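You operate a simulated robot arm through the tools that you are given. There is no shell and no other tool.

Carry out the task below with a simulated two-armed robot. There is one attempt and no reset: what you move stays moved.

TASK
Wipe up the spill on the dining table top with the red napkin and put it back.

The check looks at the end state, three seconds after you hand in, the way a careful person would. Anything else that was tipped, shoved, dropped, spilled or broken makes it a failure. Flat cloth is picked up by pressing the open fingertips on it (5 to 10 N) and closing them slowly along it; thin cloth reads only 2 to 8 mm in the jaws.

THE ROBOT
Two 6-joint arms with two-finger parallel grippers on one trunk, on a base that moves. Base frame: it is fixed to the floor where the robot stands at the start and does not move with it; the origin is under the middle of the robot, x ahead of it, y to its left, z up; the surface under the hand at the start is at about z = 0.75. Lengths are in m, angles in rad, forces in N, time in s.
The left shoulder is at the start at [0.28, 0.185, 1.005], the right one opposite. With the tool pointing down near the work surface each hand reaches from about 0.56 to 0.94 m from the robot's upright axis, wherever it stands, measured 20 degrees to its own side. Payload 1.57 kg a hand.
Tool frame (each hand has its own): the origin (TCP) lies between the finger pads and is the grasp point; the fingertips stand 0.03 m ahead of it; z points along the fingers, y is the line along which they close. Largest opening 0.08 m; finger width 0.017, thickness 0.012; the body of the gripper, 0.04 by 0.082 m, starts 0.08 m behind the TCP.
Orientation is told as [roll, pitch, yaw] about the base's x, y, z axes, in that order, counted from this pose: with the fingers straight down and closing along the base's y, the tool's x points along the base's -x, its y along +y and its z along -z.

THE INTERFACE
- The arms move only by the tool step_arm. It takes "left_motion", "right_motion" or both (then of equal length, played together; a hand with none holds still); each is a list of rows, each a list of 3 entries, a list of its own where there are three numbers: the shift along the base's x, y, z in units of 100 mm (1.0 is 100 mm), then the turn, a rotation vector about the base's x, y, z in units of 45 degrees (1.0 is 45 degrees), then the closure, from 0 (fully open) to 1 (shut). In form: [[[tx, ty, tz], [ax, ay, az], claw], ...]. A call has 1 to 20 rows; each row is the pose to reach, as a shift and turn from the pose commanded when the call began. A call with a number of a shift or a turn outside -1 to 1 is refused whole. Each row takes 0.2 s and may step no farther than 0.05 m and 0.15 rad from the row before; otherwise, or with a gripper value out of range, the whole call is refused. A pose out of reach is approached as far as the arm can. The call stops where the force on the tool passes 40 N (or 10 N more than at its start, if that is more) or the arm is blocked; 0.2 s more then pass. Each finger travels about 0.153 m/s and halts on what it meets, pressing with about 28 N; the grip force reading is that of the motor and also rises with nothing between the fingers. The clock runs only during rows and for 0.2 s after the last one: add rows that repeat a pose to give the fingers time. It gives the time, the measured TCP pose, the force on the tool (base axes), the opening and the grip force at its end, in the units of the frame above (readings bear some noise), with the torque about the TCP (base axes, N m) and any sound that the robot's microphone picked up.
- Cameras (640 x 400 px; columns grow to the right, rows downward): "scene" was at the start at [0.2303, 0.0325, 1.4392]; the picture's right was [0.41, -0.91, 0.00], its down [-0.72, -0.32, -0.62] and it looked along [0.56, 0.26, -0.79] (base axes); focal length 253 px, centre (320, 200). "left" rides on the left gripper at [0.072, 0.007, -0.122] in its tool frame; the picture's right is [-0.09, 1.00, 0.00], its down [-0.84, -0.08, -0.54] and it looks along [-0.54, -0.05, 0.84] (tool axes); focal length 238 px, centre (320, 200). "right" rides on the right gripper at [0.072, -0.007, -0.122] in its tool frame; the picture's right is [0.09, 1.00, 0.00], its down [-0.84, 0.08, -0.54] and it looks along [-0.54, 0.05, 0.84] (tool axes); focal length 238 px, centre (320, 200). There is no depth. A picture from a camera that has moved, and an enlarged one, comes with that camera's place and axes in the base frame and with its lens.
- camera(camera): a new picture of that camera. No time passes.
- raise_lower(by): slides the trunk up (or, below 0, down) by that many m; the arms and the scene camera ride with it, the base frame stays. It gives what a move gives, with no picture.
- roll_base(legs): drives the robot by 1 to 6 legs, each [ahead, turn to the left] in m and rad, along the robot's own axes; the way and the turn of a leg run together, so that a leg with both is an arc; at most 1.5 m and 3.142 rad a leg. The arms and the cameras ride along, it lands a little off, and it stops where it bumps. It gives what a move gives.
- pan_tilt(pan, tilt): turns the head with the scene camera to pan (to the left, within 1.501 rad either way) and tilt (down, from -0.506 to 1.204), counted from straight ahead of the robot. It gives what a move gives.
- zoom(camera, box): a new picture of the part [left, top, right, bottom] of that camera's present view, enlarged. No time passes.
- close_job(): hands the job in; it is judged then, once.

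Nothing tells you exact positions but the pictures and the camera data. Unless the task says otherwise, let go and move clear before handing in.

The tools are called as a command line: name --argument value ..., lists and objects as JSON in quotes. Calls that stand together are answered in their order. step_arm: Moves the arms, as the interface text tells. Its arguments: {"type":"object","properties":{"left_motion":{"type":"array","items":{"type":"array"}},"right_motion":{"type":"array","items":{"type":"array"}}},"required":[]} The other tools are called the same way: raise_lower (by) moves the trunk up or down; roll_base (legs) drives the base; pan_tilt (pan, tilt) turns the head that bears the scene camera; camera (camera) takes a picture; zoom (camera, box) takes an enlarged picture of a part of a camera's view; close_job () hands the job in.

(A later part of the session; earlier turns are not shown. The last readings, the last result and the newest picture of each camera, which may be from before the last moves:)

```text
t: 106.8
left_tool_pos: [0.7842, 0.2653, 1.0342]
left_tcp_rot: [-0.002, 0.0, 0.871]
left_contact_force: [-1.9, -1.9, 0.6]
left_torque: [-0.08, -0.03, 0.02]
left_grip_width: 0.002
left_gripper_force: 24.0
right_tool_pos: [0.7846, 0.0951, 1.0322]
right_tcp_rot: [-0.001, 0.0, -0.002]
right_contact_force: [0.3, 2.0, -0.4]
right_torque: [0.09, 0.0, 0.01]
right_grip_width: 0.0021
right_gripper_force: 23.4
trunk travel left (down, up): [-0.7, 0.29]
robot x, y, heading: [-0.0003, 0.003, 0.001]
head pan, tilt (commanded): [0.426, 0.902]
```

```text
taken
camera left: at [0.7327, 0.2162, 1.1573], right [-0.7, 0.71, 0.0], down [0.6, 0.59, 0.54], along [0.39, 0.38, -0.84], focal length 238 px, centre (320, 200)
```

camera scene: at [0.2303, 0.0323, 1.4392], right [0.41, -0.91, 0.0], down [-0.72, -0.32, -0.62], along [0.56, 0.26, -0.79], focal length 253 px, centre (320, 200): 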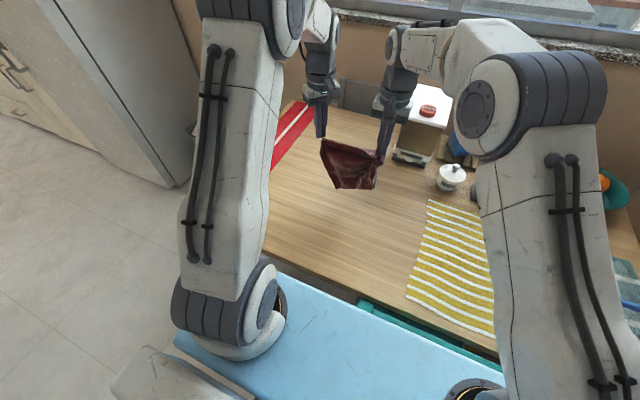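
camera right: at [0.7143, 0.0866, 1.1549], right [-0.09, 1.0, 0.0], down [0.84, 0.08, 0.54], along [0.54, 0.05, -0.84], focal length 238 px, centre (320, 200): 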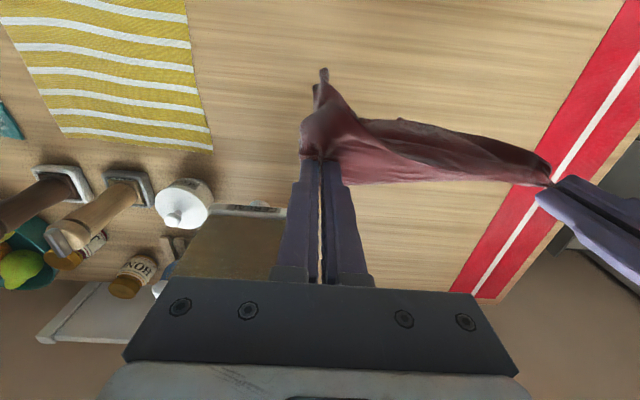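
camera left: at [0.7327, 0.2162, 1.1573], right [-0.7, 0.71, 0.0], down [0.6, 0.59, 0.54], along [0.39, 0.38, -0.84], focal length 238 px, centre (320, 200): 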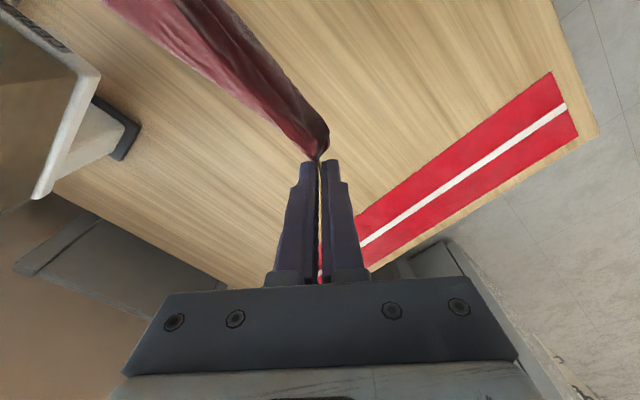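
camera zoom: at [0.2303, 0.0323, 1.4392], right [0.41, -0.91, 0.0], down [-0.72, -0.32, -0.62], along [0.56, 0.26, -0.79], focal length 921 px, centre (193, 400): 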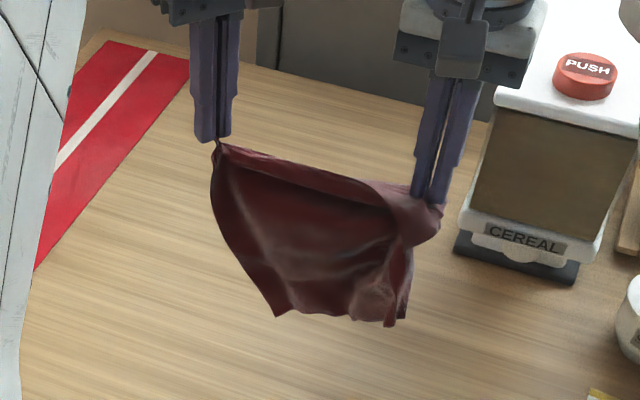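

step_arm --left_motion '[[[0.05, 0, -0.25], [0, 0, 0], 1.0], [[0.05, 0, -0.53], [0, 0, 0], 1.0], [[-0.05, 0, -0.68], [0, 0, 0], 1.0], [[-0.25, 0, -0.83], [0, 0, 0], 1.0], [[-0.45, 0, -0.93], [0, 0, 0], 1.0], [[-0.65, 0, -1.0], [0, 0, 0], 1.0], [[-0.8, 0, -1.0], [0, 0, 0], 1.0]]' --right_motion '[[[0.05, 0, -0.25], [0, 0, 0], 1.0], [[0.05, 0, -0.53], [0, 0, 0], 1.0], [[-0.05, 0, -0.68], [0, 0, 0], 1.0], [[-0.25, 0, -0.83], [0, 0, 0], 1.0], [[-0.45, 0, -0.93], [0, 0, 0], 1.0], [[-0.65, 0, -1.0], [0, 0, 0], 1.0], [[-0.8, 0, -1.0], [0, 0, 0], 1.0]]'

zoom --camera "scene" --box '[290, 120, 420, 230]'

camera --camera "left"

camera --camera "right"

```text
t: 108.4
left_tool_pos: [0.703, 0.2666, 0.936]
left_tcp_rot: [0.0, -0.001, 0.872]
left_contact_force: [1.0, -2.3, 0.0]
left_torque: [-0.1, 0.01, -0.01]
left_grip_width: 0.0021
left_gripper_force: 24.2
right_tool_pos: [0.7054, 0.0959, 0.9318]
right_tcp_rot: [0.0, 0.001, 0.0]
right_contact_force: [0.0, 2.5, -0.1]
right_torque: [0.08, 0.0, -0.01]
right_grip_width: 0.0022
right_gripper_force: 23.8
trunk travel left (down, up): [-0.7, 0.29]
robot x, y, heading: [0.0021, 0.0003, -0.001]
head pan, tilt (commanded): [0.426, 0.902]
```

```text
3.64 times, centred on (355, 175) of scene
camera zoom: at [0.2305, 0.0323, 1.4392], right [0.41, -0.91, 0.0], down [-0.72, -0.32, -0.62], along [0.56, 0.26, -0.79], focal length 921 px, centre (193, 291)
```

zoom: 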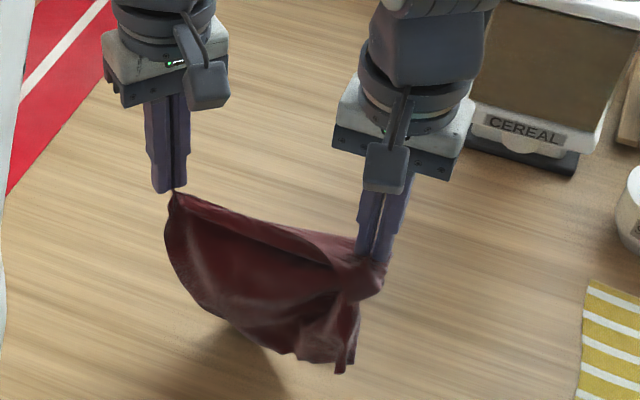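

```text
taken
camera left: at [0.652, 0.2173, 1.0574], right [-0.7, 0.71, 0.0], down [0.6, 0.59, 0.54], along [0.39, 0.38, -0.84], focal length 238 px, centre (320, 200)
```

left: 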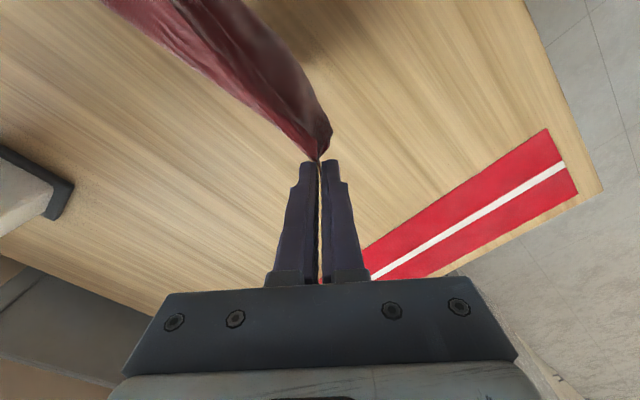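

```text
taken
camera right: at [0.6344, 0.0874, 1.0541], right [-0.09, 1.0, 0.0], down [0.84, 0.08, 0.54], along [0.54, 0.05, -0.84], focal length 238 px, centre (320, 200)
```

right: 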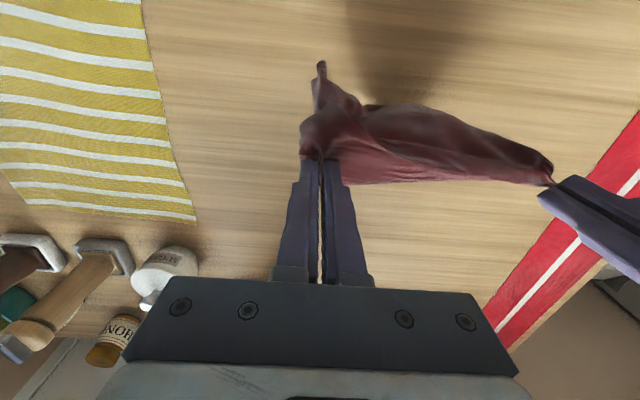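

The bottom is only now reaching the table, too far toward −x. I'll lift, go back out to x≈0.81 and touch down lower before dragging.

step_arm --left_motion '[[[0.1, 0, 0.3], [0, 0, 0], 1.0], [[0.3, 0, 0.6], [0, 0, 0], 1.0], [[0.5, 0, 0.8], [0, 0, 0], 1.0], [[0.7, 0, 0.8], [0, 0, 0], 1.0], [[0.9, 0, 0.8], [0, 0, 0], 1.0], [[1.0, 0, 0.8], [0, 0, 0], 1.0], [[1.0, 0, 0.8], [0, 0, 0], 1.0], [[1.0, 0, 0.8], [0, 0, 0], 1.0], [[1.0, 0, 0.6], [0, 0, 0], 1.0], [[1.0, 0, 0.4], [0, 0, 0], 1.0], [[1.0, 0, 0.2], [0, 0, 0], 1.0], [[0.95, 0, 0.0], [0, 0, 0], 1.0], [[0.85, 0, -0.1], [0, 0, 0], 1.0], [[0.7, 0, -0.15], [0, 0, 0], 1.0], [[0.55, 0, -0.2], [0, 0, 0], 1.0], [[0.4, 0, -0.25], [0, 0, 0], 1.0]]' --right_motion '[[[0.1, 0, 0.3], [0, 0, 0], 1.0], [[0.3, 0, 0.6], [0, 0, 0], 1.0], [[0.5, 0, 0.8], [0, 0, 0], 1.0], [[0.7, 0, 0.8], [0, 0, 0], 1.0], [[0.9, 0, 0.8], [0, 0, 0], 1.0], [[1.0, 0, 0.8], [0, 0, 0], 1.0], [[1.0, 0, 0.8], [0, 0, 0], 1.0], [[1.0, 0, 0.8], [0, 0, 0], 1.0], [[1.0, 0, 0.6], [0, 0, 0], 1.0], [[1.0, 0, 0.4], [0, 0, 0], 1.0], [[1.0, 0, 0.2], [0, 0, 0], 1.0], [[0.95, 0, 0.0], [0, 0, 0], 1.0], [[0.85, 0, -0.1], [0, 0, 0], 1.0], [[0.7, 0, -0.15], [0, 0, 0], 1.0], [[0.55, 0, -0.2], [0, 0, 0], 1.0], [[0.4, 0, -0.25], [0, 0, 0], 1.0]]'

zoom --camera "scene" --box '[290, 120, 420, 230]'

camera --camera "right"

```text
t: 111.8
left_tool_pos: [0.7435, 0.2666, 0.911]
left_tcp_rot: [0.001, 0.0, 0.872]
left_contact_force: [0.0, -3.0, -0.6]
left_torque: [-0.06, 0.01, 0.03]
left_grip_width: 0.002
left_gripper_force: 24.0
right_tool_pos: [0.746, 0.0947, 0.908]
right_tcp_rot: [-0.001, 0.001, 0.0]
right_contact_force: [0.2, 2.8, 0.0]
right_torque: [0.07, 0.01, 0.01]
right_grip_width: 0.002
right_gripper_force: 23.4
trunk travel left (down, up): [-0.7, 0.29]
robot x, y, heading: [0.0024, -0.003, -0.002]
head pan, tilt (commanded): [0.426, 0.902]
```

```text
3.64 times, centred on (355, 175) of scene
camera zoom: at [0.2305, 0.0323, 1.4392], right [0.41, -0.91, 0.0], down [-0.72, -0.32, -0.62], along [0.56, 0.26, -0.79], focal length 921 px, centre (193, 291)
```

zoom: 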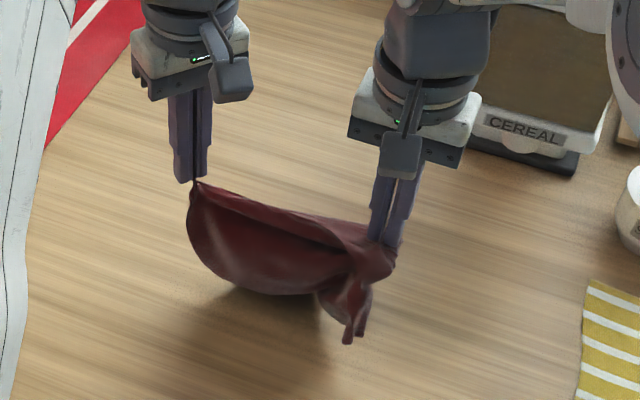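

```text
taken
camera right: at [0.6755, 0.0867, 1.0292], right [-0.09, 1.0, 0.0], down [0.84, 0.08, 0.54], along [0.54, 0.05, -0.84], focal length 238 px, centre (320, 200)
```

right: 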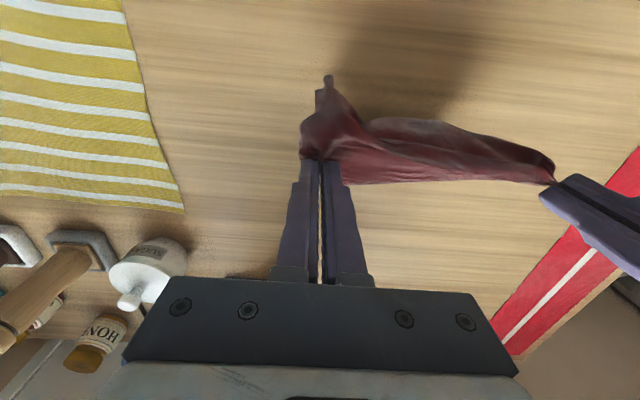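

The sheet is trailing on the left side now. I'll continue dragging toward −x while lowering.

step_arm --left_motion '[[[-0.15, 0, -0.08], [0, 0, 0], 1.0], [[-0.3, 0, -0.16], [0, 0, 0], 1.0], [[-0.45, 0, -0.26], [0, 0, 0], 1.0], [[-0.6, 0, -0.36], [0, 0, 0], 1.0], [[-0.75, 0, -0.46], [0, 0, 0], 1.0], [[-0.9, 0, -0.56], [0, 0, 0], 1.0], [[-1.0, 0, -0.66], [0, 0, 0], 1.0]]' --right_motion '[[[-0.15, 0, -0.08], [0, 0, 0], 1.0], [[-0.3, 0, -0.16], [0, 0, 0], 1.0], [[-0.45, 0, -0.26], [0, 0, 0], 1.0], [[-0.6, 0, -0.36], [0, 0, 0], 1.0], [[-0.75, 0, -0.46], [0, 0, 0], 1.0], [[-0.9, 0, -0.56], [0, 0, 0], 1.0], [[-1.0, 0, -0.66], [0, 0, 0], 1.0]]'

zoom --camera "scene" --box '[280, 140, 420, 260]'

camera --camera "right"

camera --camera "left"

```text
t: 113.4
left_tool_pos: [0.644, 0.267, 0.8445]
left_tcp_rot: [0.0, -0.001, 0.871]
left_contact_force: [-0.5, -3.3, 0.0]
left_torque: [-0.15, -0.01, 0.01]
left_grip_width: 0.0019
left_gripper_force: 23.0
right_tool_pos: [0.6458, 0.0951, 0.8426]
right_tcp_rot: [-0.001, -0.001, 0.001]
right_contact_force: [-0.1, 4.6, -0.3]
right_torque: [0.16, 0.02, -0.03]
right_grip_width: 0.0021
right_gripper_force: 23.9
trunk travel left (down, up): [-0.7, 0.29]
robot x, y, heading: [0.0004, 0.0063, 0.001]
head pan, tilt (commanded): [0.426, 0.902]
```

```text
3.33 times, centred on (350, 200) of scene
camera zoom: at [0.2303, 0.0323, 1.4392], right [0.41, -0.91, 0.0], down [-0.72, -0.32, -0.62], along [0.56, 0.26, -0.79], focal length 844 px, centre (220, 200)
```

zoom: 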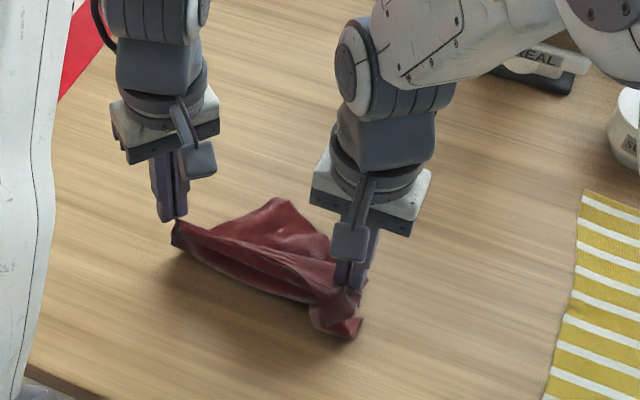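

```text
taken
camera right: at [0.5742, 0.0866, 0.9635], right [-0.09, 1.0, 0.0], down [0.84, 0.08, 0.54], along [0.54, 0.05, -0.84], focal length 238 px, centre (320, 200)
```

right: 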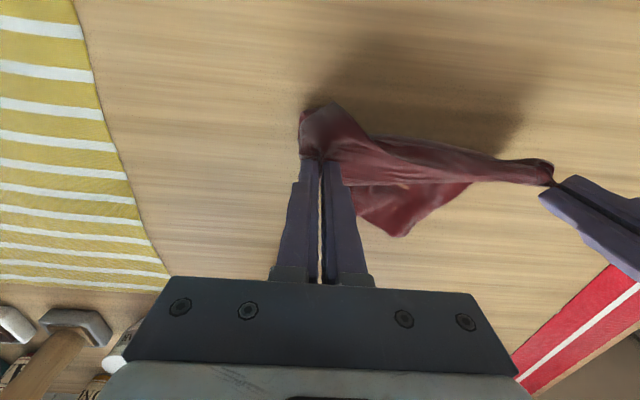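

```text
taken
camera left: at [0.5921, 0.2179, 0.9663], right [-0.7, 0.71, 0.0], down [0.6, 0.59, 0.54], along [0.39, 0.38, -0.84], focal length 238 px, centre (320, 200)
```

left: 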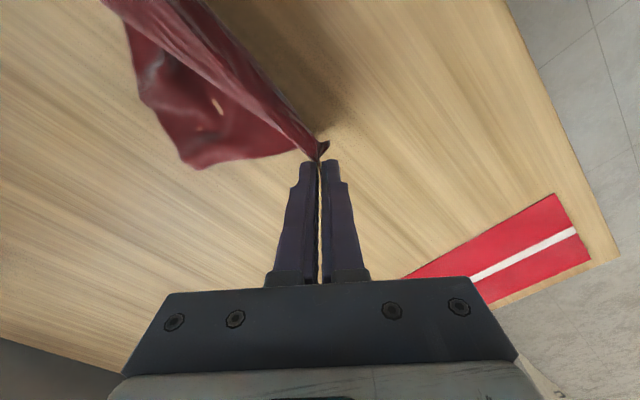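

It's trailing well now. I'm finishing the lowering.

step_arm --left_motion '[[[-0.15, 0, -0.12], [0, 0, 0], 1.0], [[-0.3, 0, -0.24], [0, 0, 0], 1.0], [[-0.45, 0, -0.36], [0, 0, 0], 1.0], [[-0.6, 0, -0.46], [0, 0, 0], 1.0], [[-0.7, 0, -0.55], [0, 0, 0], 1.0], [[-0.75, 0, -0.58], [0, 0, 0], 1.0]]' --right_motion '[[[-0.15, 0, -0.12], [0, 0, 0], 1.0], [[-0.3, 0, -0.24], [0, 0, 0], 1.0], [[-0.45, 0, -0.36], [0, 0, 0], 1.0], [[-0.6, 0, -0.46], [0, 0, 0], 1.0], [[-0.7, 0, -0.55], [0, 0, 0], 1.0], [[-0.75, 0, -0.58], [0, 0, 0], 1.0]]'

zoom --camera "scene" --box '[280, 150, 420, 270]'

camera --camera "right"

camera --camera "left"

```text
t: 114.8
left_tool_pos: [0.5679, 0.2661, 0.7853]
left_tcp_rot: [0.001, -0.001, 0.87]
left_contact_force: [-0.7, -3.0, 1.4]
left_torque: [-0.12, 0.01, 0.0]
left_grip_width: 0.002
left_gripper_force: 23.4
right_tool_pos: [0.5706, 0.0947, 0.7843]
right_tcp_rot: [0.0, -0.001, -0.001]
right_contact_force: [2.2, 2.4, 3.2]
right_torque: [0.07, -0.02, -0.02]
right_grip_width: 0.0024
right_gripper_force: 23.7
trunk travel left (down, up): [-0.7, 0.29]
robot x, y, heading: [-0.0024, 0.0001, -0.002]
head pan, tilt (commanded): [0.426, 0.902]
```

```text
3.33 times, centred on (350, 210) of scene
camera zoom: at [0.2302, 0.0323, 1.4394], right [0.41, -0.91, 0.0], down [-0.72, -0.32, -0.62], along [0.56, 0.26, -0.79], focal length 844 px, centre (220, 167)
```

zoom: 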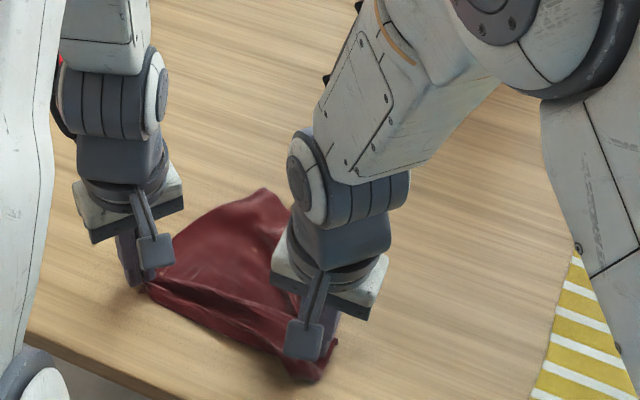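

```text
taken
camera right: at [0.5003, 0.0867, 0.9053], right [-0.09, 1.0, 0.0], down [0.84, 0.08, 0.54], along [0.54, 0.05, -0.84], focal length 238 px, centre (320, 200)
```

right: 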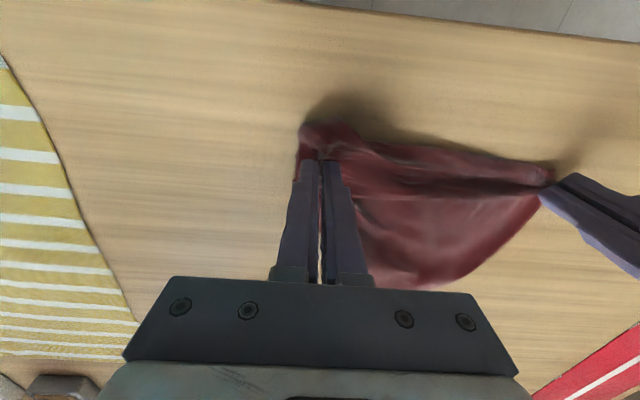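

```text
taken
camera left: at [0.5167, 0.2168, 0.9086], right [-0.7, 0.71, 0.0], down [0.6, 0.59, 0.54], along [0.39, 0.38, -0.84], focal length 238 px, centre (320, 200)
```

left: 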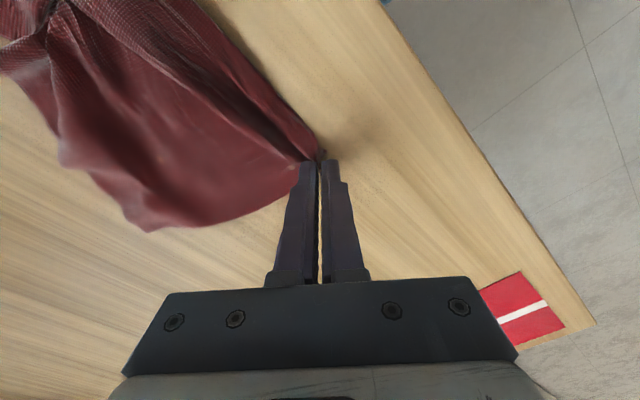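

The napkin is spread between both hands with its far side trailing. I'll release both grips carefully and lift straight up.

step_arm --left_motion '[[[0, 0, 0], [0, 0, 0], 0.95], [[0, 0, 0], [0, 0, 0], 0.88], [[0, 0, 0], [0, 0, 0], 0.82], [[0, 0, 0], [0, 0, 0], 0.78], [[0, 0, 0], [0, 0, 0], 0.78], [[0, 0, 0.1], [0, 0, 0], 0.75], [[0, 0, 0.3], [0, 0, 0], 0.75], [[0, 0, 0.6], [0, 0, 0], 0.75], [[0, 0, 1.0], [0, 0, 0], 0.75]]' --right_motion '[[[0, 0, 0], [0, 0, 0], 0.95], [[0, 0, 0], [0, 0, 0], 0.88], [[0, 0, 0], [0, 0, 0], 0.82], [[0, 0, 0], [0, 0, 0], 0.78], [[0, 0, 0], [0, 0, 0], 0.78], [[0, 0, 0.1], [0, 0, 0], 0.75], [[0, 0, 0.3], [0, 0, 0], 0.75], [[0, 0, 0.6], [0, 0, 0], 0.75], [[0, 0, 1.0], [0, 0, 0], 0.75]]'

step_arm --left_motion '[[[0, 0.3, 0.3], [0, 0, 0], 0.75], [[0, 0.6, 0.6], [0, 0, 0], 0.75], [[0, 1.0, 0.9], [0, 0, 0], 0.75]]' --right_motion '[[[0, -0.3, 0.3], [0, 0, 0], 0.75], [[0, -0.6, 0.6], [0, 0, 0], 0.75], [[0, -1.0, 0.9], [0, 0, 0], 0.75]]'

camera --camera "scene"

zoom --camera "scene" --box '[270, 170, 400, 280]'

camera --camera "right"

camera --camera "left"

```text
t: 116.8
left_tool_pos: [0.5667, 0.2649, 0.8866]
left_tcp_rot: [0.002, 0.001, 0.871]
left_contact_force: [0.8, 0.2, -0.8]
left_torque: [-0.02, 0.03, 0.01]
left_grip_width: 0.0199
left_gripper_force: 0.1
right_tool_pos: [0.5701, 0.0966, 0.8836]
right_tcp_rot: [-0.001, 0.001, -0.001]
right_contact_force: [0.5, 0.6, -0.7]
right_torque: [-0.02, 0.01, 0.01]
right_grip_width: 0.0201
right_gripper_force: 0.1
trunk travel left (down, up): [-0.7, 0.29]
robot x, y, heading: [-0.0007, -0.0021, -0.002]
head pan, tilt (commanded): [0.426, 0.902]
```

```text
t: 117.6
left_tool_pos: [0.5687, 0.3681, 0.976]
left_tcp_rot: [0.001, 0.0, 0.871]
left_contact_force: [0.6, 0.6, -0.5]
left_torque: [-0.03, 0.03, -0.02]
left_grip_width: 0.02
left_gripper_force: 0.0
right_tool_pos: [0.5694, -0.0048, 0.9748]
right_tcp_rot: [0.0, 0.0, -0.001]
right_contact_force: [0.1, 0.1, -0.8]
right_torque: [0.0, 0.0, 0.0]
right_grip_width: 0.0202
right_gripper_force: 0.1
trunk travel left (down, up): [-0.7, 0.29]
robot x, y, heading: [-0.0008, 0.0007, -0.001]
head pan, tilt (commanded): [0.426, 0.902]
```

```text
taken
camera scene: at [0.2305, 0.0324, 1.4391], right [0.41, -0.91, 0.0], down [-0.72, -0.32, -0.62], along [0.56, 0.26, -0.79], focal length 253 px, centre (320, 200)
```

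scene: 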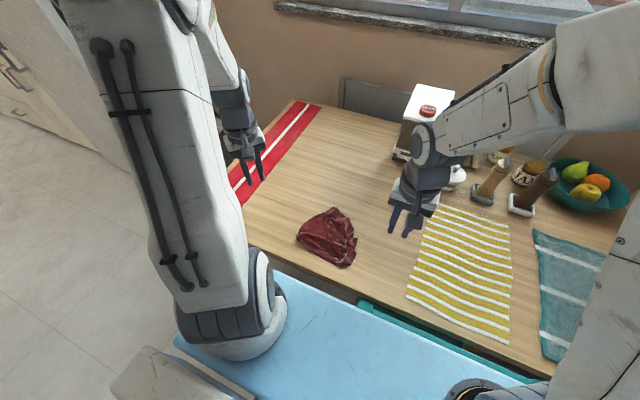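

```text
3.64 times, centred on (335, 225) of scene
camera zoom: at [0.2305, 0.0324, 1.4391], right [0.41, -0.91, 0.0], down [-0.72, -0.32, -0.62], along [0.56, 0.26, -0.79], focal length 921 px, centre (266, 109)
```

zoom: 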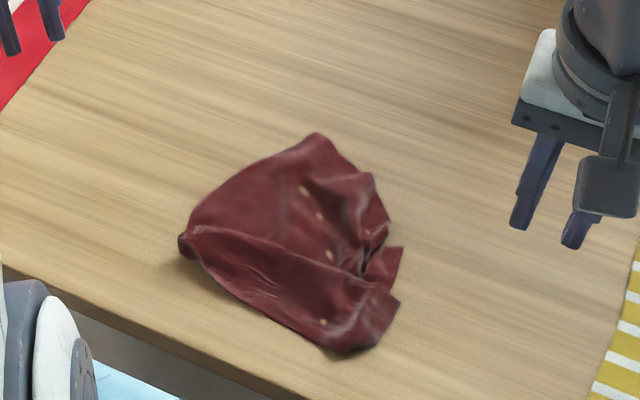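

```text
taken
camera right: at [0.4987, -0.0134, 1.0951], right [-0.09, 1.0, 0.0], down [0.84, 0.08, 0.54], along [0.54, 0.05, -0.84], focal length 238 px, centre (320, 200)
```

right: 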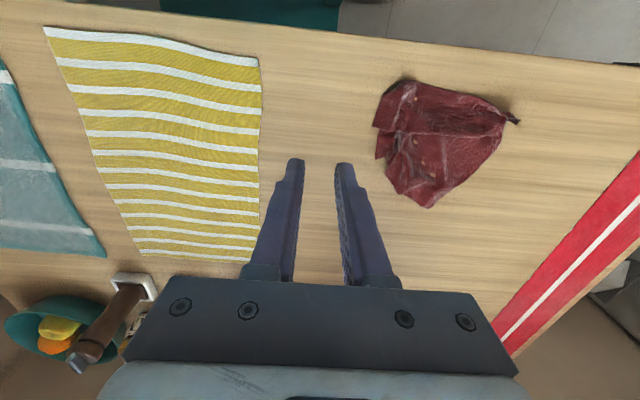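

```text
taken
camera left: at [0.5175, 0.3184, 1.0994], right [-0.7, 0.71, 0.0], down [0.6, 0.59, 0.54], along [0.39, 0.38, -0.84], focal length 238 px, centre (320, 200)
```

left: 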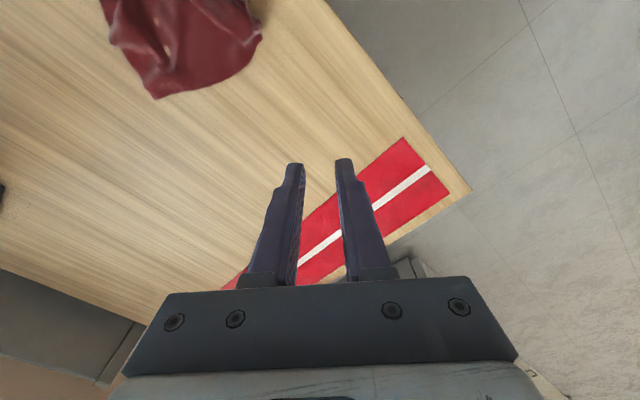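

Much better: the napkin covers roughly x 0.52–0.71, y 0.09–0.26 with some pleats on its right side. I'll take a closer look to find the two far corners and pull them out.

zoom --camera "right" --box '[350, 60, 540, 220]'

zoom --camera "scene" --box '[290, 195, 366, 275]'

```text
2.50 times, centred on (445, 140) of right
camera zoom: at [0.4987, -0.0134, 1.0951], right [-0.09, 1.0, 0.0], down [0.84, 0.08, 0.54], along [0.54, 0.05, -0.84], focal length 596 px, centre (8, 350)
```

zoom: 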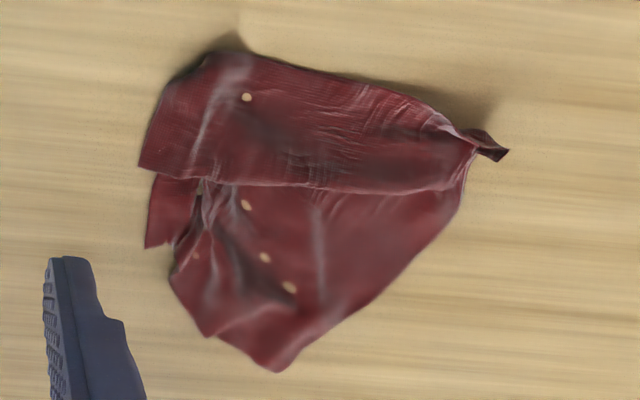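

```text
5.00 times, centred on (328, 235) of scene
camera zoom: at [0.2305, 0.0324, 1.4391], right [0.41, -0.91, 0.0], down [-0.72, -0.32, -0.62], along [0.56, 0.26, -0.79], focal length 1266 px, centre (280, 25)
```

zoom: 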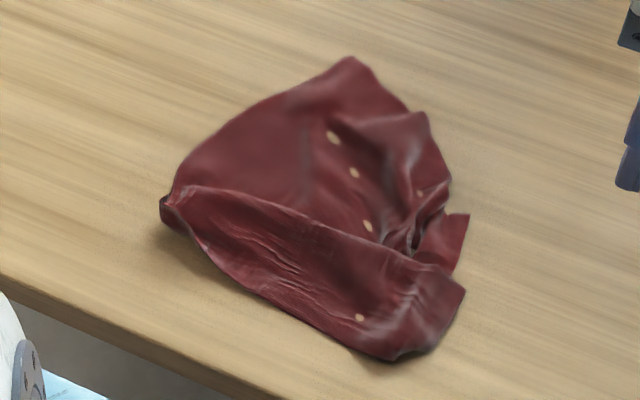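

The near strip toward me is folded back over the top, and the far corners W (about (0.717, 0.197)) and Z (about (0.634, 0.083)) are visible. I'll reorient both grippers (left to yaw −40°, right to +90°) so they can grab W and Z without clashing.

step_arm --left_motion '[[[0.1, -0.1, 0], [0, 0, -0.167], 0.73], [[0.2, -0.2, 0], [0, 0, -0.333], 0.73], [[0.3, -0.35, 0], [0, 0, -0.5], 0.73], [[0.4, -0.5, 0], [0, 0, -0.667], 0.73], [[0.5, -0.65, 0], [0, 0, -0.833], 0.73], [[0.6, -0.8, 0], [0, 0, -1.0], 0.73]]' --right_motion '[[[0, -0.1, 0], [0, 0, 0.167], 0.8], [[0, -0.2, 0], [0, 0, 0.333], 0.8], [[0.05, -0.2, 0], [0, 0, 0.5], 0.8], [[0.1, -0.2, 0], [0, 0, 0.667], 0.8], [[0.2, -0.2, 0], [0, 0, 0.833], 0.8], [[0.3, -0.2, 0], [0, 0, 1.0], 0.8]]'

step_arm --left_motion '[[[0.1, -0.1, 0], [0, 0, -0.167], 0.73], [[0.2, -0.2, 0], [0, 0, -0.333], 0.73], [[0.3, -0.3, 0], [0, 0, -0.5], 0.73], [[0.4, -0.5, 0], [0, 0, -0.667], 0.73], [[0.5, -0.7, 0], [0, 0, -0.833], 0.73], [[0.6, -0.9, 0], [0, 0, -1.0], 0.73]]' --right_motion '[[[0, 0, 0], [0, 0, 0.167], 0.8], [[0, 0, 0], [0, 0, 0.333], 0.8], [[0, 0.0, 0], [0, 0, 0.5], 0.8], [[0, 0.0, 0], [0, 0, 0.667], 0.8], [[0, 0.0, 0], [0, 0, 0.833], 0.8], [[0.1, 0.0, 0], [0, 0, 1.0], 0.8]]'

camera --camera "scene"

camera --camera "left"

camera --camera "right"

```text
t: 119.0
left_tool_pos: [0.6278, 0.2858, 0.9768]
left_tcp_rot: [0.001, -0.001, 0.083]
left_contact_force: [0.4, 0.2, 1.0]
left_torque: [0.03, -0.04, 0.0]
left_grip_width: 0.0216
left_gripper_force: 0.1
right_tool_pos: [0.6007, -0.0233, 0.9736]
right_tcp_rot: [0.001, -0.001, 0.789]
right_contact_force: [0.3, 0.0, -0.1]
right_torque: [0.01, -0.01, -0.03]
right_grip_width: 0.0161
right_gripper_force: 0.0
trunk travel left (down, up): [-0.7, 0.29]
robot x, y, heading: [-0.0005, -0.0006, 0.004]
head pan, tilt (commanded): [0.426, 0.902]
```

```text
t: 120.4
left_tool_pos: [0.688, 0.1955, 0.9751]
left_tcp_rot: [-0.002, 0.0, -0.702]
left_contact_force: [0.1, -0.1, 0.0]
left_torque: [-0.02, -0.04, -0.01]
left_grip_width: 0.0218
left_gripper_force: 0.0
right_tool_pos: [0.6096, -0.0251, 0.9742]
right_tcp_rot: [0.001, 0.001, 1.572]
right_contact_force: [0.7, 1.0, 0.3]
right_torque: [-0.01, -0.01, 0.0]
right_grip_width: 0.0159
right_gripper_force: 0.1
trunk travel left (down, up): [-0.7, 0.29]
robot x, y, heading: [0.0022, 0.001, -0.0]
head pan, tilt (commanded): [0.426, 0.902]
```

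```text
taken
camera scene: at [0.2301, 0.0324, 1.4392], right [0.41, -0.91, 0.0], down [-0.71, -0.32, -0.62], along [0.56, 0.26, -0.79], focal length 253 px, centre (320, 200)
```

scene: 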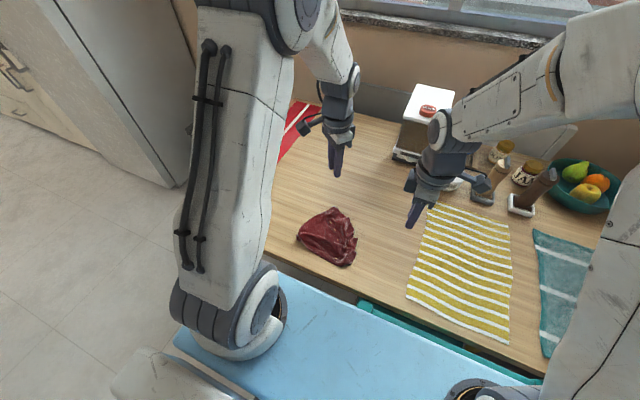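

```text
taken
camera left: at [0.6369, 0.2492, 1.0975], right [0.71, 0.7, 0.0], down [0.59, -0.6, 0.54], along [0.38, -0.39, -0.84], focal length 238 px, centre (320, 200)
```

left: 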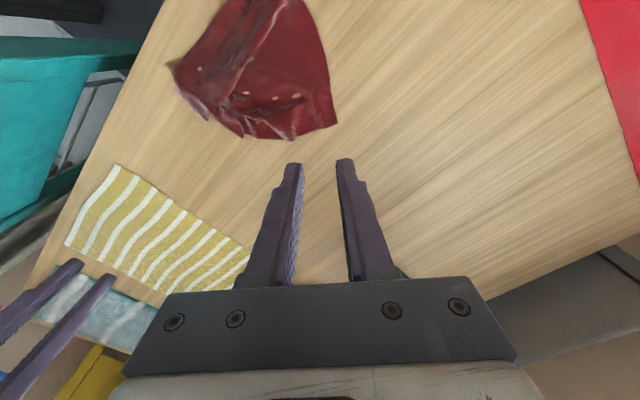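

```text
taken
camera right: at [0.6188, -0.0985, 1.0957], right [-1.0, -0.09, 0.0], down [-0.08, 0.84, 0.54], along [-0.05, 0.54, -0.84], focal length 238 px, centre (320, 200)
```

right: 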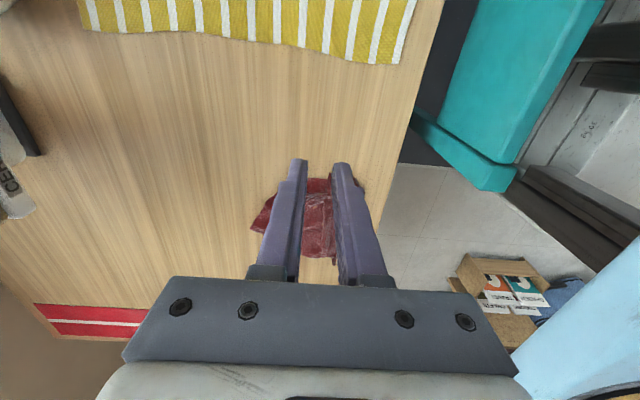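

zoom --camera "left" --box '[150, 0, 350, 150]'

zoom --camera "right" --box '[230, 150, 390, 270]'

```text
2.67 times, centred on (250, 75) of left
camera zoom: at [0.6369, 0.2492, 1.0975], right [0.71, 0.7, 0.0], down [0.59, -0.6, 0.54], along [0.38, -0.39, -0.84], focal length 636 px, centre (507, 533)
```

zoom: 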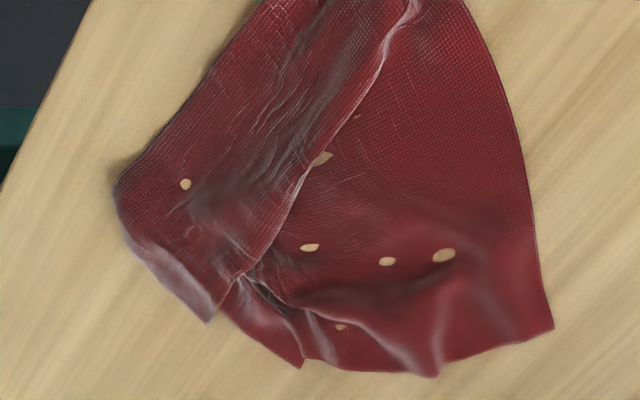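

```text
3.33 times, centred on (310, 210) of right
camera zoom: at [0.6188, -0.0985, 1.0957], right [-1.0, -0.09, 0.0], down [-0.08, 0.84, 0.54], along [-0.05, 0.54, -0.84], focal length 794 px, centre (353, 167)
```

zoom: 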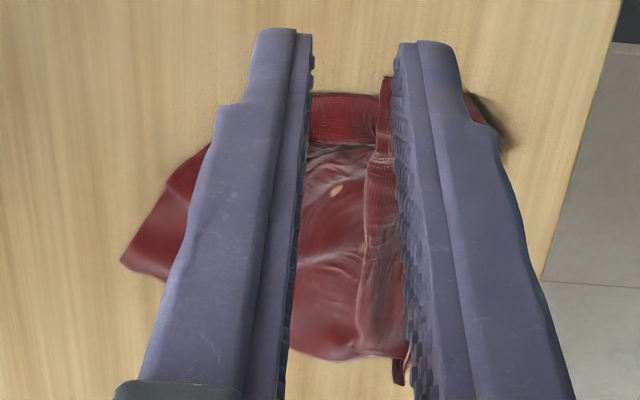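

Both corners are clear: W (0.719, 0.200), Z (0.6345, 0.088). I'll move both hands above their pinch points and descend.

step_arm --left_motion '[[[0.02, -0.03, -0.25], [0, 0, 0], 0.73], [[0.02, -0.065, -0.5], [0, 0, 0], 0.73], [[0.02, -0.065, -0.75], [0, 0, 0], 0.73], [[0.02, -0.065, -1.0], [0, 0, 0], 0.73]]' --right_motion '[[[0.05, 0.3, -0.2], [0, 0, 0], 0.8], [[0.05, 0.6, -0.4], [0, 0, 0], 0.8], [[0.05, 0.85, -0.6], [0, 0, 0], 0.8], [[0.05, 1.0, -0.85], [0, 0, 0], 0.8]]'

step_arm --left_motion '[[[0, 0, -0.2], [0, 0, 0], 0.73], [[0, 0, -0.5], [0, 0, 0], 0.73], [[0, 0, -0.7], [0, 0, 0], 0.73], [[0, 0, -0.8], [0, 0, 0], 0.73]]' --right_motion '[[[0, 0.18, -0.2], [0, 0, 0], 0.8], [[0, 0.18, -0.5], [0, 0, 0], 0.8], [[0, 0.18, -0.8], [0, 0, 0], 0.8], [[0, 0.18, -0.95], [0, 0, 0], 0.8]]'

zoom --camera "left" --box '[200, 60, 440, 220]'

zoom --camera "right" --box '[220, 60, 420, 200]'

```text
t: 121.4
left_tool_pos: [0.691, 0.189, 0.8762]
left_tcp_rot: [0.0, 0.0, -0.697]
left_contact_force: [-0.9, 0.6, 0.2]
left_torque: [0.01, -0.01, 0.02]
left_grip_width: 0.0218
left_gripper_force: 0.1
right_tool_pos: [0.6156, 0.0741, 0.8885]
right_tcp_rot: [0.0, 0.0, 1.572]
right_contact_force: [0.2, -0.6, 0.8]
right_torque: [0.01, 0.0, 0.02]
right_grip_width: 0.0158
right_gripper_force: 0.0
trunk travel left (down, up): [-0.7, 0.29]
robot x, y, heading: [-0.0027, 0.0013, -0.001]
head pan, tilt (commanded): [0.426, 0.902]
```

```text
t: 122.4
left_tool_pos: [0.6915, 0.1885, 0.7961]
left_tcp_rot: [0.0, 0.001, -0.699]
left_contact_force: [0.7, 0.8, -0.4]
left_torque: [0.01, 0.0, 0.02]
left_grip_width: 0.0216
left_gripper_force: 0.1
right_tool_pos: [0.6168, 0.0932, 0.7945]
right_tcp_rot: [0.001, -0.001, 1.57]
right_contact_force: [0.7, -0.7, -0.6]
right_torque: [-0.01, 0.0, 0.0]
right_grip_width: 0.0162
right_gripper_force: 0.0
trunk travel left (down, up): [-0.7, 0.29]
robot x, y, heading: [0.0025, 0.0032, 0.002]
head pan, tilt (commanded): [0.426, 0.902]
```

```text
2.50 times, centred on (320, 140) of left
camera zoom: at [0.6402, 0.2415, 0.9189], right [0.71, 0.7, 0.0], down [0.59, -0.6, 0.54], along [0.38, -0.39, -0.84], focal length 596 px, centre (320, 350)
```

zoom: 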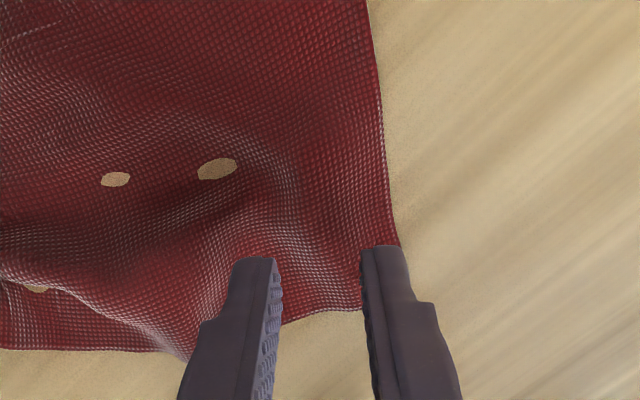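

```text
2.86 times, centred on (320, 130) of right
camera zoom: at [0.6244, 0.0196, 0.9154], right [-1.0, -0.09, 0.0], down [-0.08, 0.84, 0.54], along [-0.05, 0.54, -0.84], focal length 681 px, centre (320, 400)
```

zoom: 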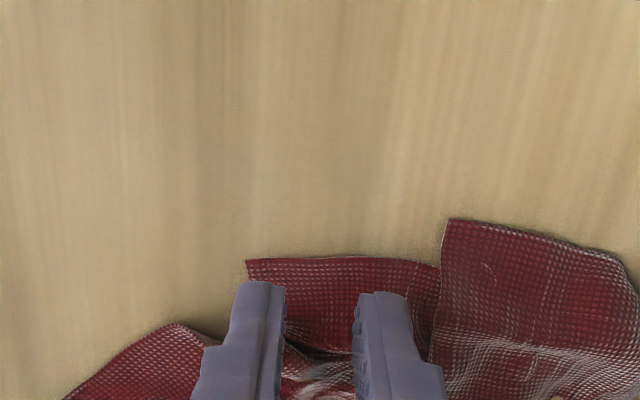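

Both are well placed. I'll descend to contact.

step_arm --left_motion '[[[0, 0, -0.06], [0, 0, 0], 0.73], [[0, 0, -0.11], [0, 0, 0], 0.73], [[0, 0, -0.11], [0, 0, 0], 0.73]]' --right_motion '[[[0, 0, -0.06], [0, 0, 0], 0.8], [[0, 0, -0.11], [0, 0, 0], 0.8], [[0, 0, -0.11], [0, 0, 0], 0.8]]'

step_arm --left_motion '[[[0, 0, -0.015], [0, 0, 0], 0.73], [[0, 0, -0.03], [0, 0, 0], 0.73], [[0, 0, -0.03], [0, 0, 0], 0.73]]' --right_motion '[[[0, 0, -0.015], [0, 0, 0], 0.8], [[0, 0, -0.025], [0, 0, 0], 0.8], [[0, 0, -0.025], [0, 0, 0], 0.8]]'

```text
t: 123.2
left_tool_pos: [0.691, 0.191, 0.7849]
left_tcp_rot: [0.0, -0.001, -0.699]
left_contact_force: [-0.8, -0.6, 0.2]
left_torque: [-0.02, 0.01, 0.03]
left_grip_width: 0.0215
left_gripper_force: 0.0
right_tool_pos: [0.6163, 0.093, 0.7829]
right_tcp_rot: [0.0, -0.001, 1.571]
right_contact_force: [0.1, 0.1, 0.7]
right_torque: [-0.01, 0.0, 0.0]
right_grip_width: 0.0159
right_gripper_force: 0.1
trunk travel left (down, up): [-0.7, 0.29]
robot x, y, heading: [-0.0007, 0.0003, -0.0]
head pan, tilt (commanded): [0.426, 0.902]
```

```text
t: 124.0
left_tool_pos: [0.6909, 0.1889, 0.783]
left_tcp_rot: [0.001, 0.001, -0.699]
left_contact_force: [0.3, 0.0, 0.1]
left_torque: [-0.02, 0.0, -0.02]
left_grip_width: 0.0217
left_gripper_force: 0.1
right_tool_pos: [0.6157, 0.0937, 0.783]
right_tcp_rot: [-0.001, 0.0, 1.571]
right_contact_force: [-0.7, -0.2, 2.8]
right_torque: [-0.01, 0.02, 0.01]
right_grip_width: 0.0159
right_gripper_force: 0.2
trunk travel left (down, up): [-0.7, 0.29]
robot x, y, heading: [-0.0014, 0.0033, 0.0]
head pan, tilt (commanded): [0.426, 0.902]
```

step_arm --left_motion '[[[0, 0, -0.015], [0, 0, 0], 0.73], [[0, 0, -0.025], [0, 0, 0], 0.73], [[0, 0, -0.025], [0, 0, 0], 0.73]]' --right_motion '[[[0, 0, -0.005], [0, 0, 0], 0.8], [[0, 0, -0.01], [0, 0, 0], 0.8], [[0, 0, -0.01], [0, 0, 0], 0.8]]'

```text
t: 124.8
left_tool_pos: [0.6912, 0.1894, 0.7797]
left_tcp_rot: [0.002, 0.001, -0.699]
left_contact_force: [-1.3, -0.8, 8.6]
left_torque: [0.08, 0.0, 0.01]
left_grip_width: 0.0208
left_gripper_force: 0.0
right_tool_pos: [0.6161, 0.0931, 0.7814]
right_tcp_rot: [0.0, 0.0, 1.57]
right_contact_force: [-1.6, -1.9, 13.7]
right_torque: [-0.06, 0.07, 0.0]
right_grip_width: 0.0159
right_gripper_force: 0.1
trunk travel left (down, up): [-0.7, 0.29]
robot x, y, heading: [-0.0013, 0.0015, 0.002]
head pan, tilt (commanded): [0.426, 0.902]
```

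Both hands are pressing (8.6 N and 13.7 N). I'll close both slowly.

step_arm --left_motion '[[[0, 0, 0], [0, 0, 0], 0.76], [[0, 0, 0], [0, 0, 0], 0.79], [[0, 0, 0], [0, 0, 0], 0.82], [[0, 0, 0], [0, 0, 0], 0.85], [[0, 0, 0], [0, 0, 0], 0.88], [[0, 0, 0], [0, 0, 0], 0.91], [[0, 0, 0], [0, 0, 0], 0.94], [[0, 0, 0], [0, 0, 0], 0.97], [[0, 0, 0], [0, 0, 0], 1.0], [[0, 0, 0], [0, 0, 0], 1.0]]' --right_motion '[[[0, 0, 0.002], [0, 0, 0], 0.82], [[0, 0, 0.003], [0, 0, 0], 0.84], [[0, 0, 0.004], [0, 0, 0], 0.86], [[0, 0, 0.004], [0, 0, 0], 0.88], [[0, 0, 0.004], [0, 0, 0], 0.9], [[0, 0, 0.004], [0, 0, 0], 0.92], [[0, 0, 0.004], [0, 0, 0], 0.95], [[0, 0, 0.004], [0, 0, 0], 0.98], [[0, 0, 0.004], [0, 0, 0], 1.0], [[0, 0, 0.004], [0, 0, 0], 1.0]]'

zoom --camera "left" --box '[200, 60, 440, 220]'

zoom --camera "right" --box '[220, 60, 420, 200]'

```text
t: 127.0
left_tool_pos: [0.6906, 0.1897, 0.7805]
left_tcp_rot: [0.001, -0.002, -0.699]
left_contact_force: [2.1, 0.7, 14.5]
left_torque: [0.07, -0.09, 0.0]
left_grip_width: 0.0021
left_gripper_force: 23.7
right_tool_pos: [0.6141, 0.0935, 0.7815]
right_tcp_rot: [0.0, 0.0, 1.57]
right_contact_force: [-2.8, 0.0, 17.0]
right_torque: [0.03, 0.1, -0.02]
right_grip_width: 0.0015
right_gripper_force: 23.2
trunk travel left (down, up): [-0.7, 0.29]
robot x, y, heading: [-0.0013, -0.0029, -0.004]
head pan, tilt (commanded): [0.426, 0.902]
```

```text
2.50 times, centred on (320, 140) of left
camera zoom: at [0.6395, 0.2419, 0.9035], right [0.71, 0.7, 0.0], down [0.59, -0.6, 0.54], along [0.38, -0.39, -0.84], focal length 596 px, centre (320, 350)
```

zoom: 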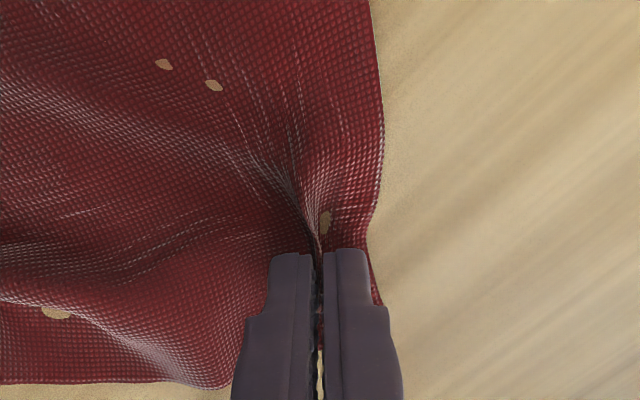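

```text
2.86 times, centred on (320, 130) of right
camera zoom: at [0.6228, 0.0203, 0.9026], right [-1.0, -0.09, 0.0], down [-0.08, 0.84, 0.54], along [-0.05, 0.54, -0.84], focal length 681 px, centre (320, 400)
```

zoom: 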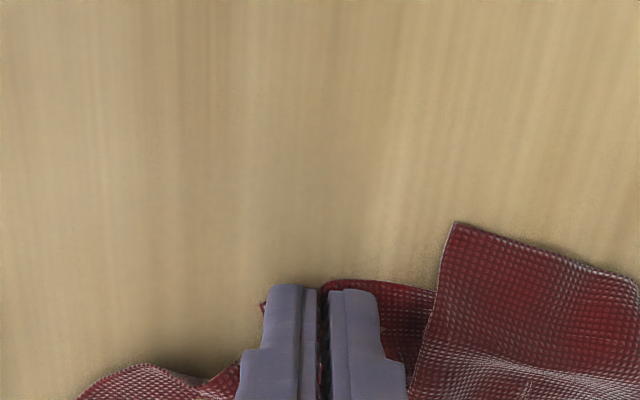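

Both corners are gripped. I'll lift slightly and pull them apart and outward, toward the napkin's original far corners.

step_arm --left_motion '[[[0, 0, 0.1], [0, 0, 0], 1.0], [[0, 0, 0.25], [0, 0, 0], 1.0], [[0.07, 0.1, 0.25], [0, 0, 0], 1.0], [[0.14, 0.2, 0.25], [0, 0, 0], 1.0], [[0.21, 0.3, 0.25], [0, 0, 0], 1.0], [[0.28, 0.4, 0.25], [0, 0, 0], 1.0], [[0.35, 0.5, 0.25], [0, 0, 0], 1.0], [[0.42, 0.6, 0.25], [0, 0, 0], 1.0], [[0.46, 0.66, 0.25], [0, 0, 0], 1.0], [[0.46, 0.66, 0.25], [0, 0, 0], 1.0]]' --right_motion '[[[0, 0, 0.1], [0, 0, 0], 1.0], [[0, 0, 0.25], [0, 0, 0], 1.0], [[0.14, 0.0, 0.25], [0, 0, 0], 1.0], [[0.28, 0.0, 0.25], [0, 0, 0], 1.0], [[0.42, 0.0, 0.25], [0, 0, 0], 1.0], [[0.56, 0.0, 0.25], [0, 0, 0], 1.0], [[0.7, 0.0, 0.25], [0, 0, 0], 1.0], [[0.84, 0.0, 0.25], [0, 0, 0], 1.0], [[0.98, 0.0, 0.25], [0, 0, 0], 1.0], [[0.98, 0.0, 0.25], [0, 0, 0], 1.0]]'

camera --camera "scene"

zoom --camera "scene" --box '[280, 150, 420, 270]'

camera --camera "left"

```text
t: 129.2
left_tool_pos: [0.7361, 0.2562, 0.8044]
left_tcp_rot: [0.0, -0.001, -0.7]
left_contact_force: [-0.4, 0.1, -0.2]
left_torque: [0.01, 0.02, -0.02]
left_grip_width: 0.0017
left_gripper_force: 23.4
right_tool_pos: [0.7127, 0.094, 0.8052]
right_tcp_rot: [-0.001, 0.0, 1.571]
right_contact_force: [-0.6, 0.3, 0.1]
right_torque: [-0.02, 0.0, -0.01]
right_grip_width: 0.001
right_gripper_force: 23.3
trunk travel left (down, up): [-0.7, 0.29]
robot x, y, heading: [-0.0042, -0.002, -0.0]
head pan, tilt (commanded): [0.426, 0.902]
```

```text
taken
camera scene: at [0.2304, 0.0323, 1.4392], right [0.41, -0.91, 0.0], down [-0.72, -0.32, -0.62], along [0.56, 0.26, -0.79], focal length 253 px, centre (320, 200)
```

scene: 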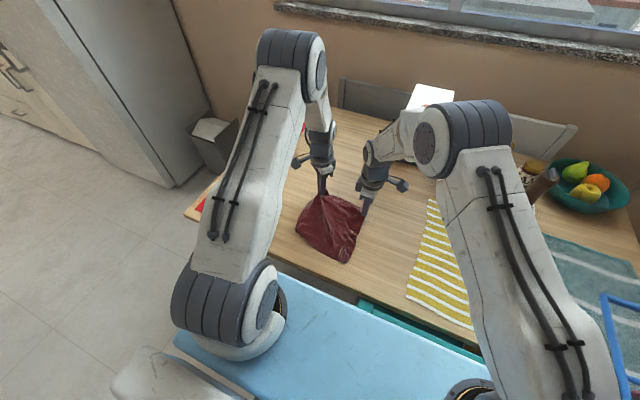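

```text
3.33 times, centred on (350, 210) of scene
camera zoom: at [0.2304, 0.0323, 1.4392], right [0.41, -0.91, 0.0], down [-0.72, -0.32, -0.62], along [0.56, 0.26, -0.79], focal length 844 px, centre (220, 167)
```

zoom: 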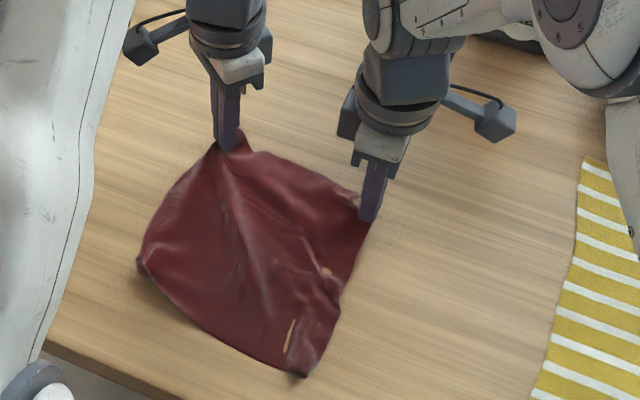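

```text
taken
camera left: at [0.6861, 0.3083, 0.9272], right [0.71, 0.7, 0.0], down [0.59, -0.6, 0.54], along [0.38, -0.39, -0.84], focal length 238 px, centre (320, 200)
```

left: 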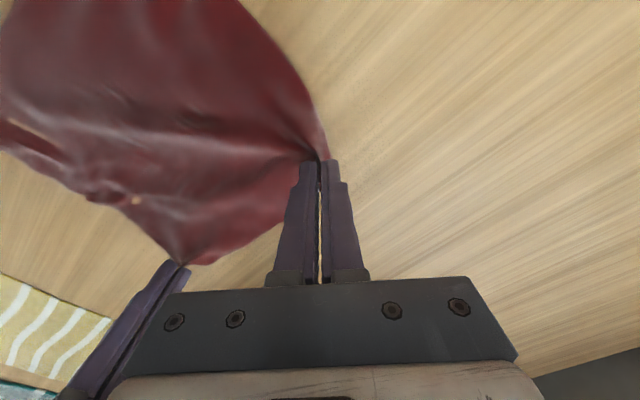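

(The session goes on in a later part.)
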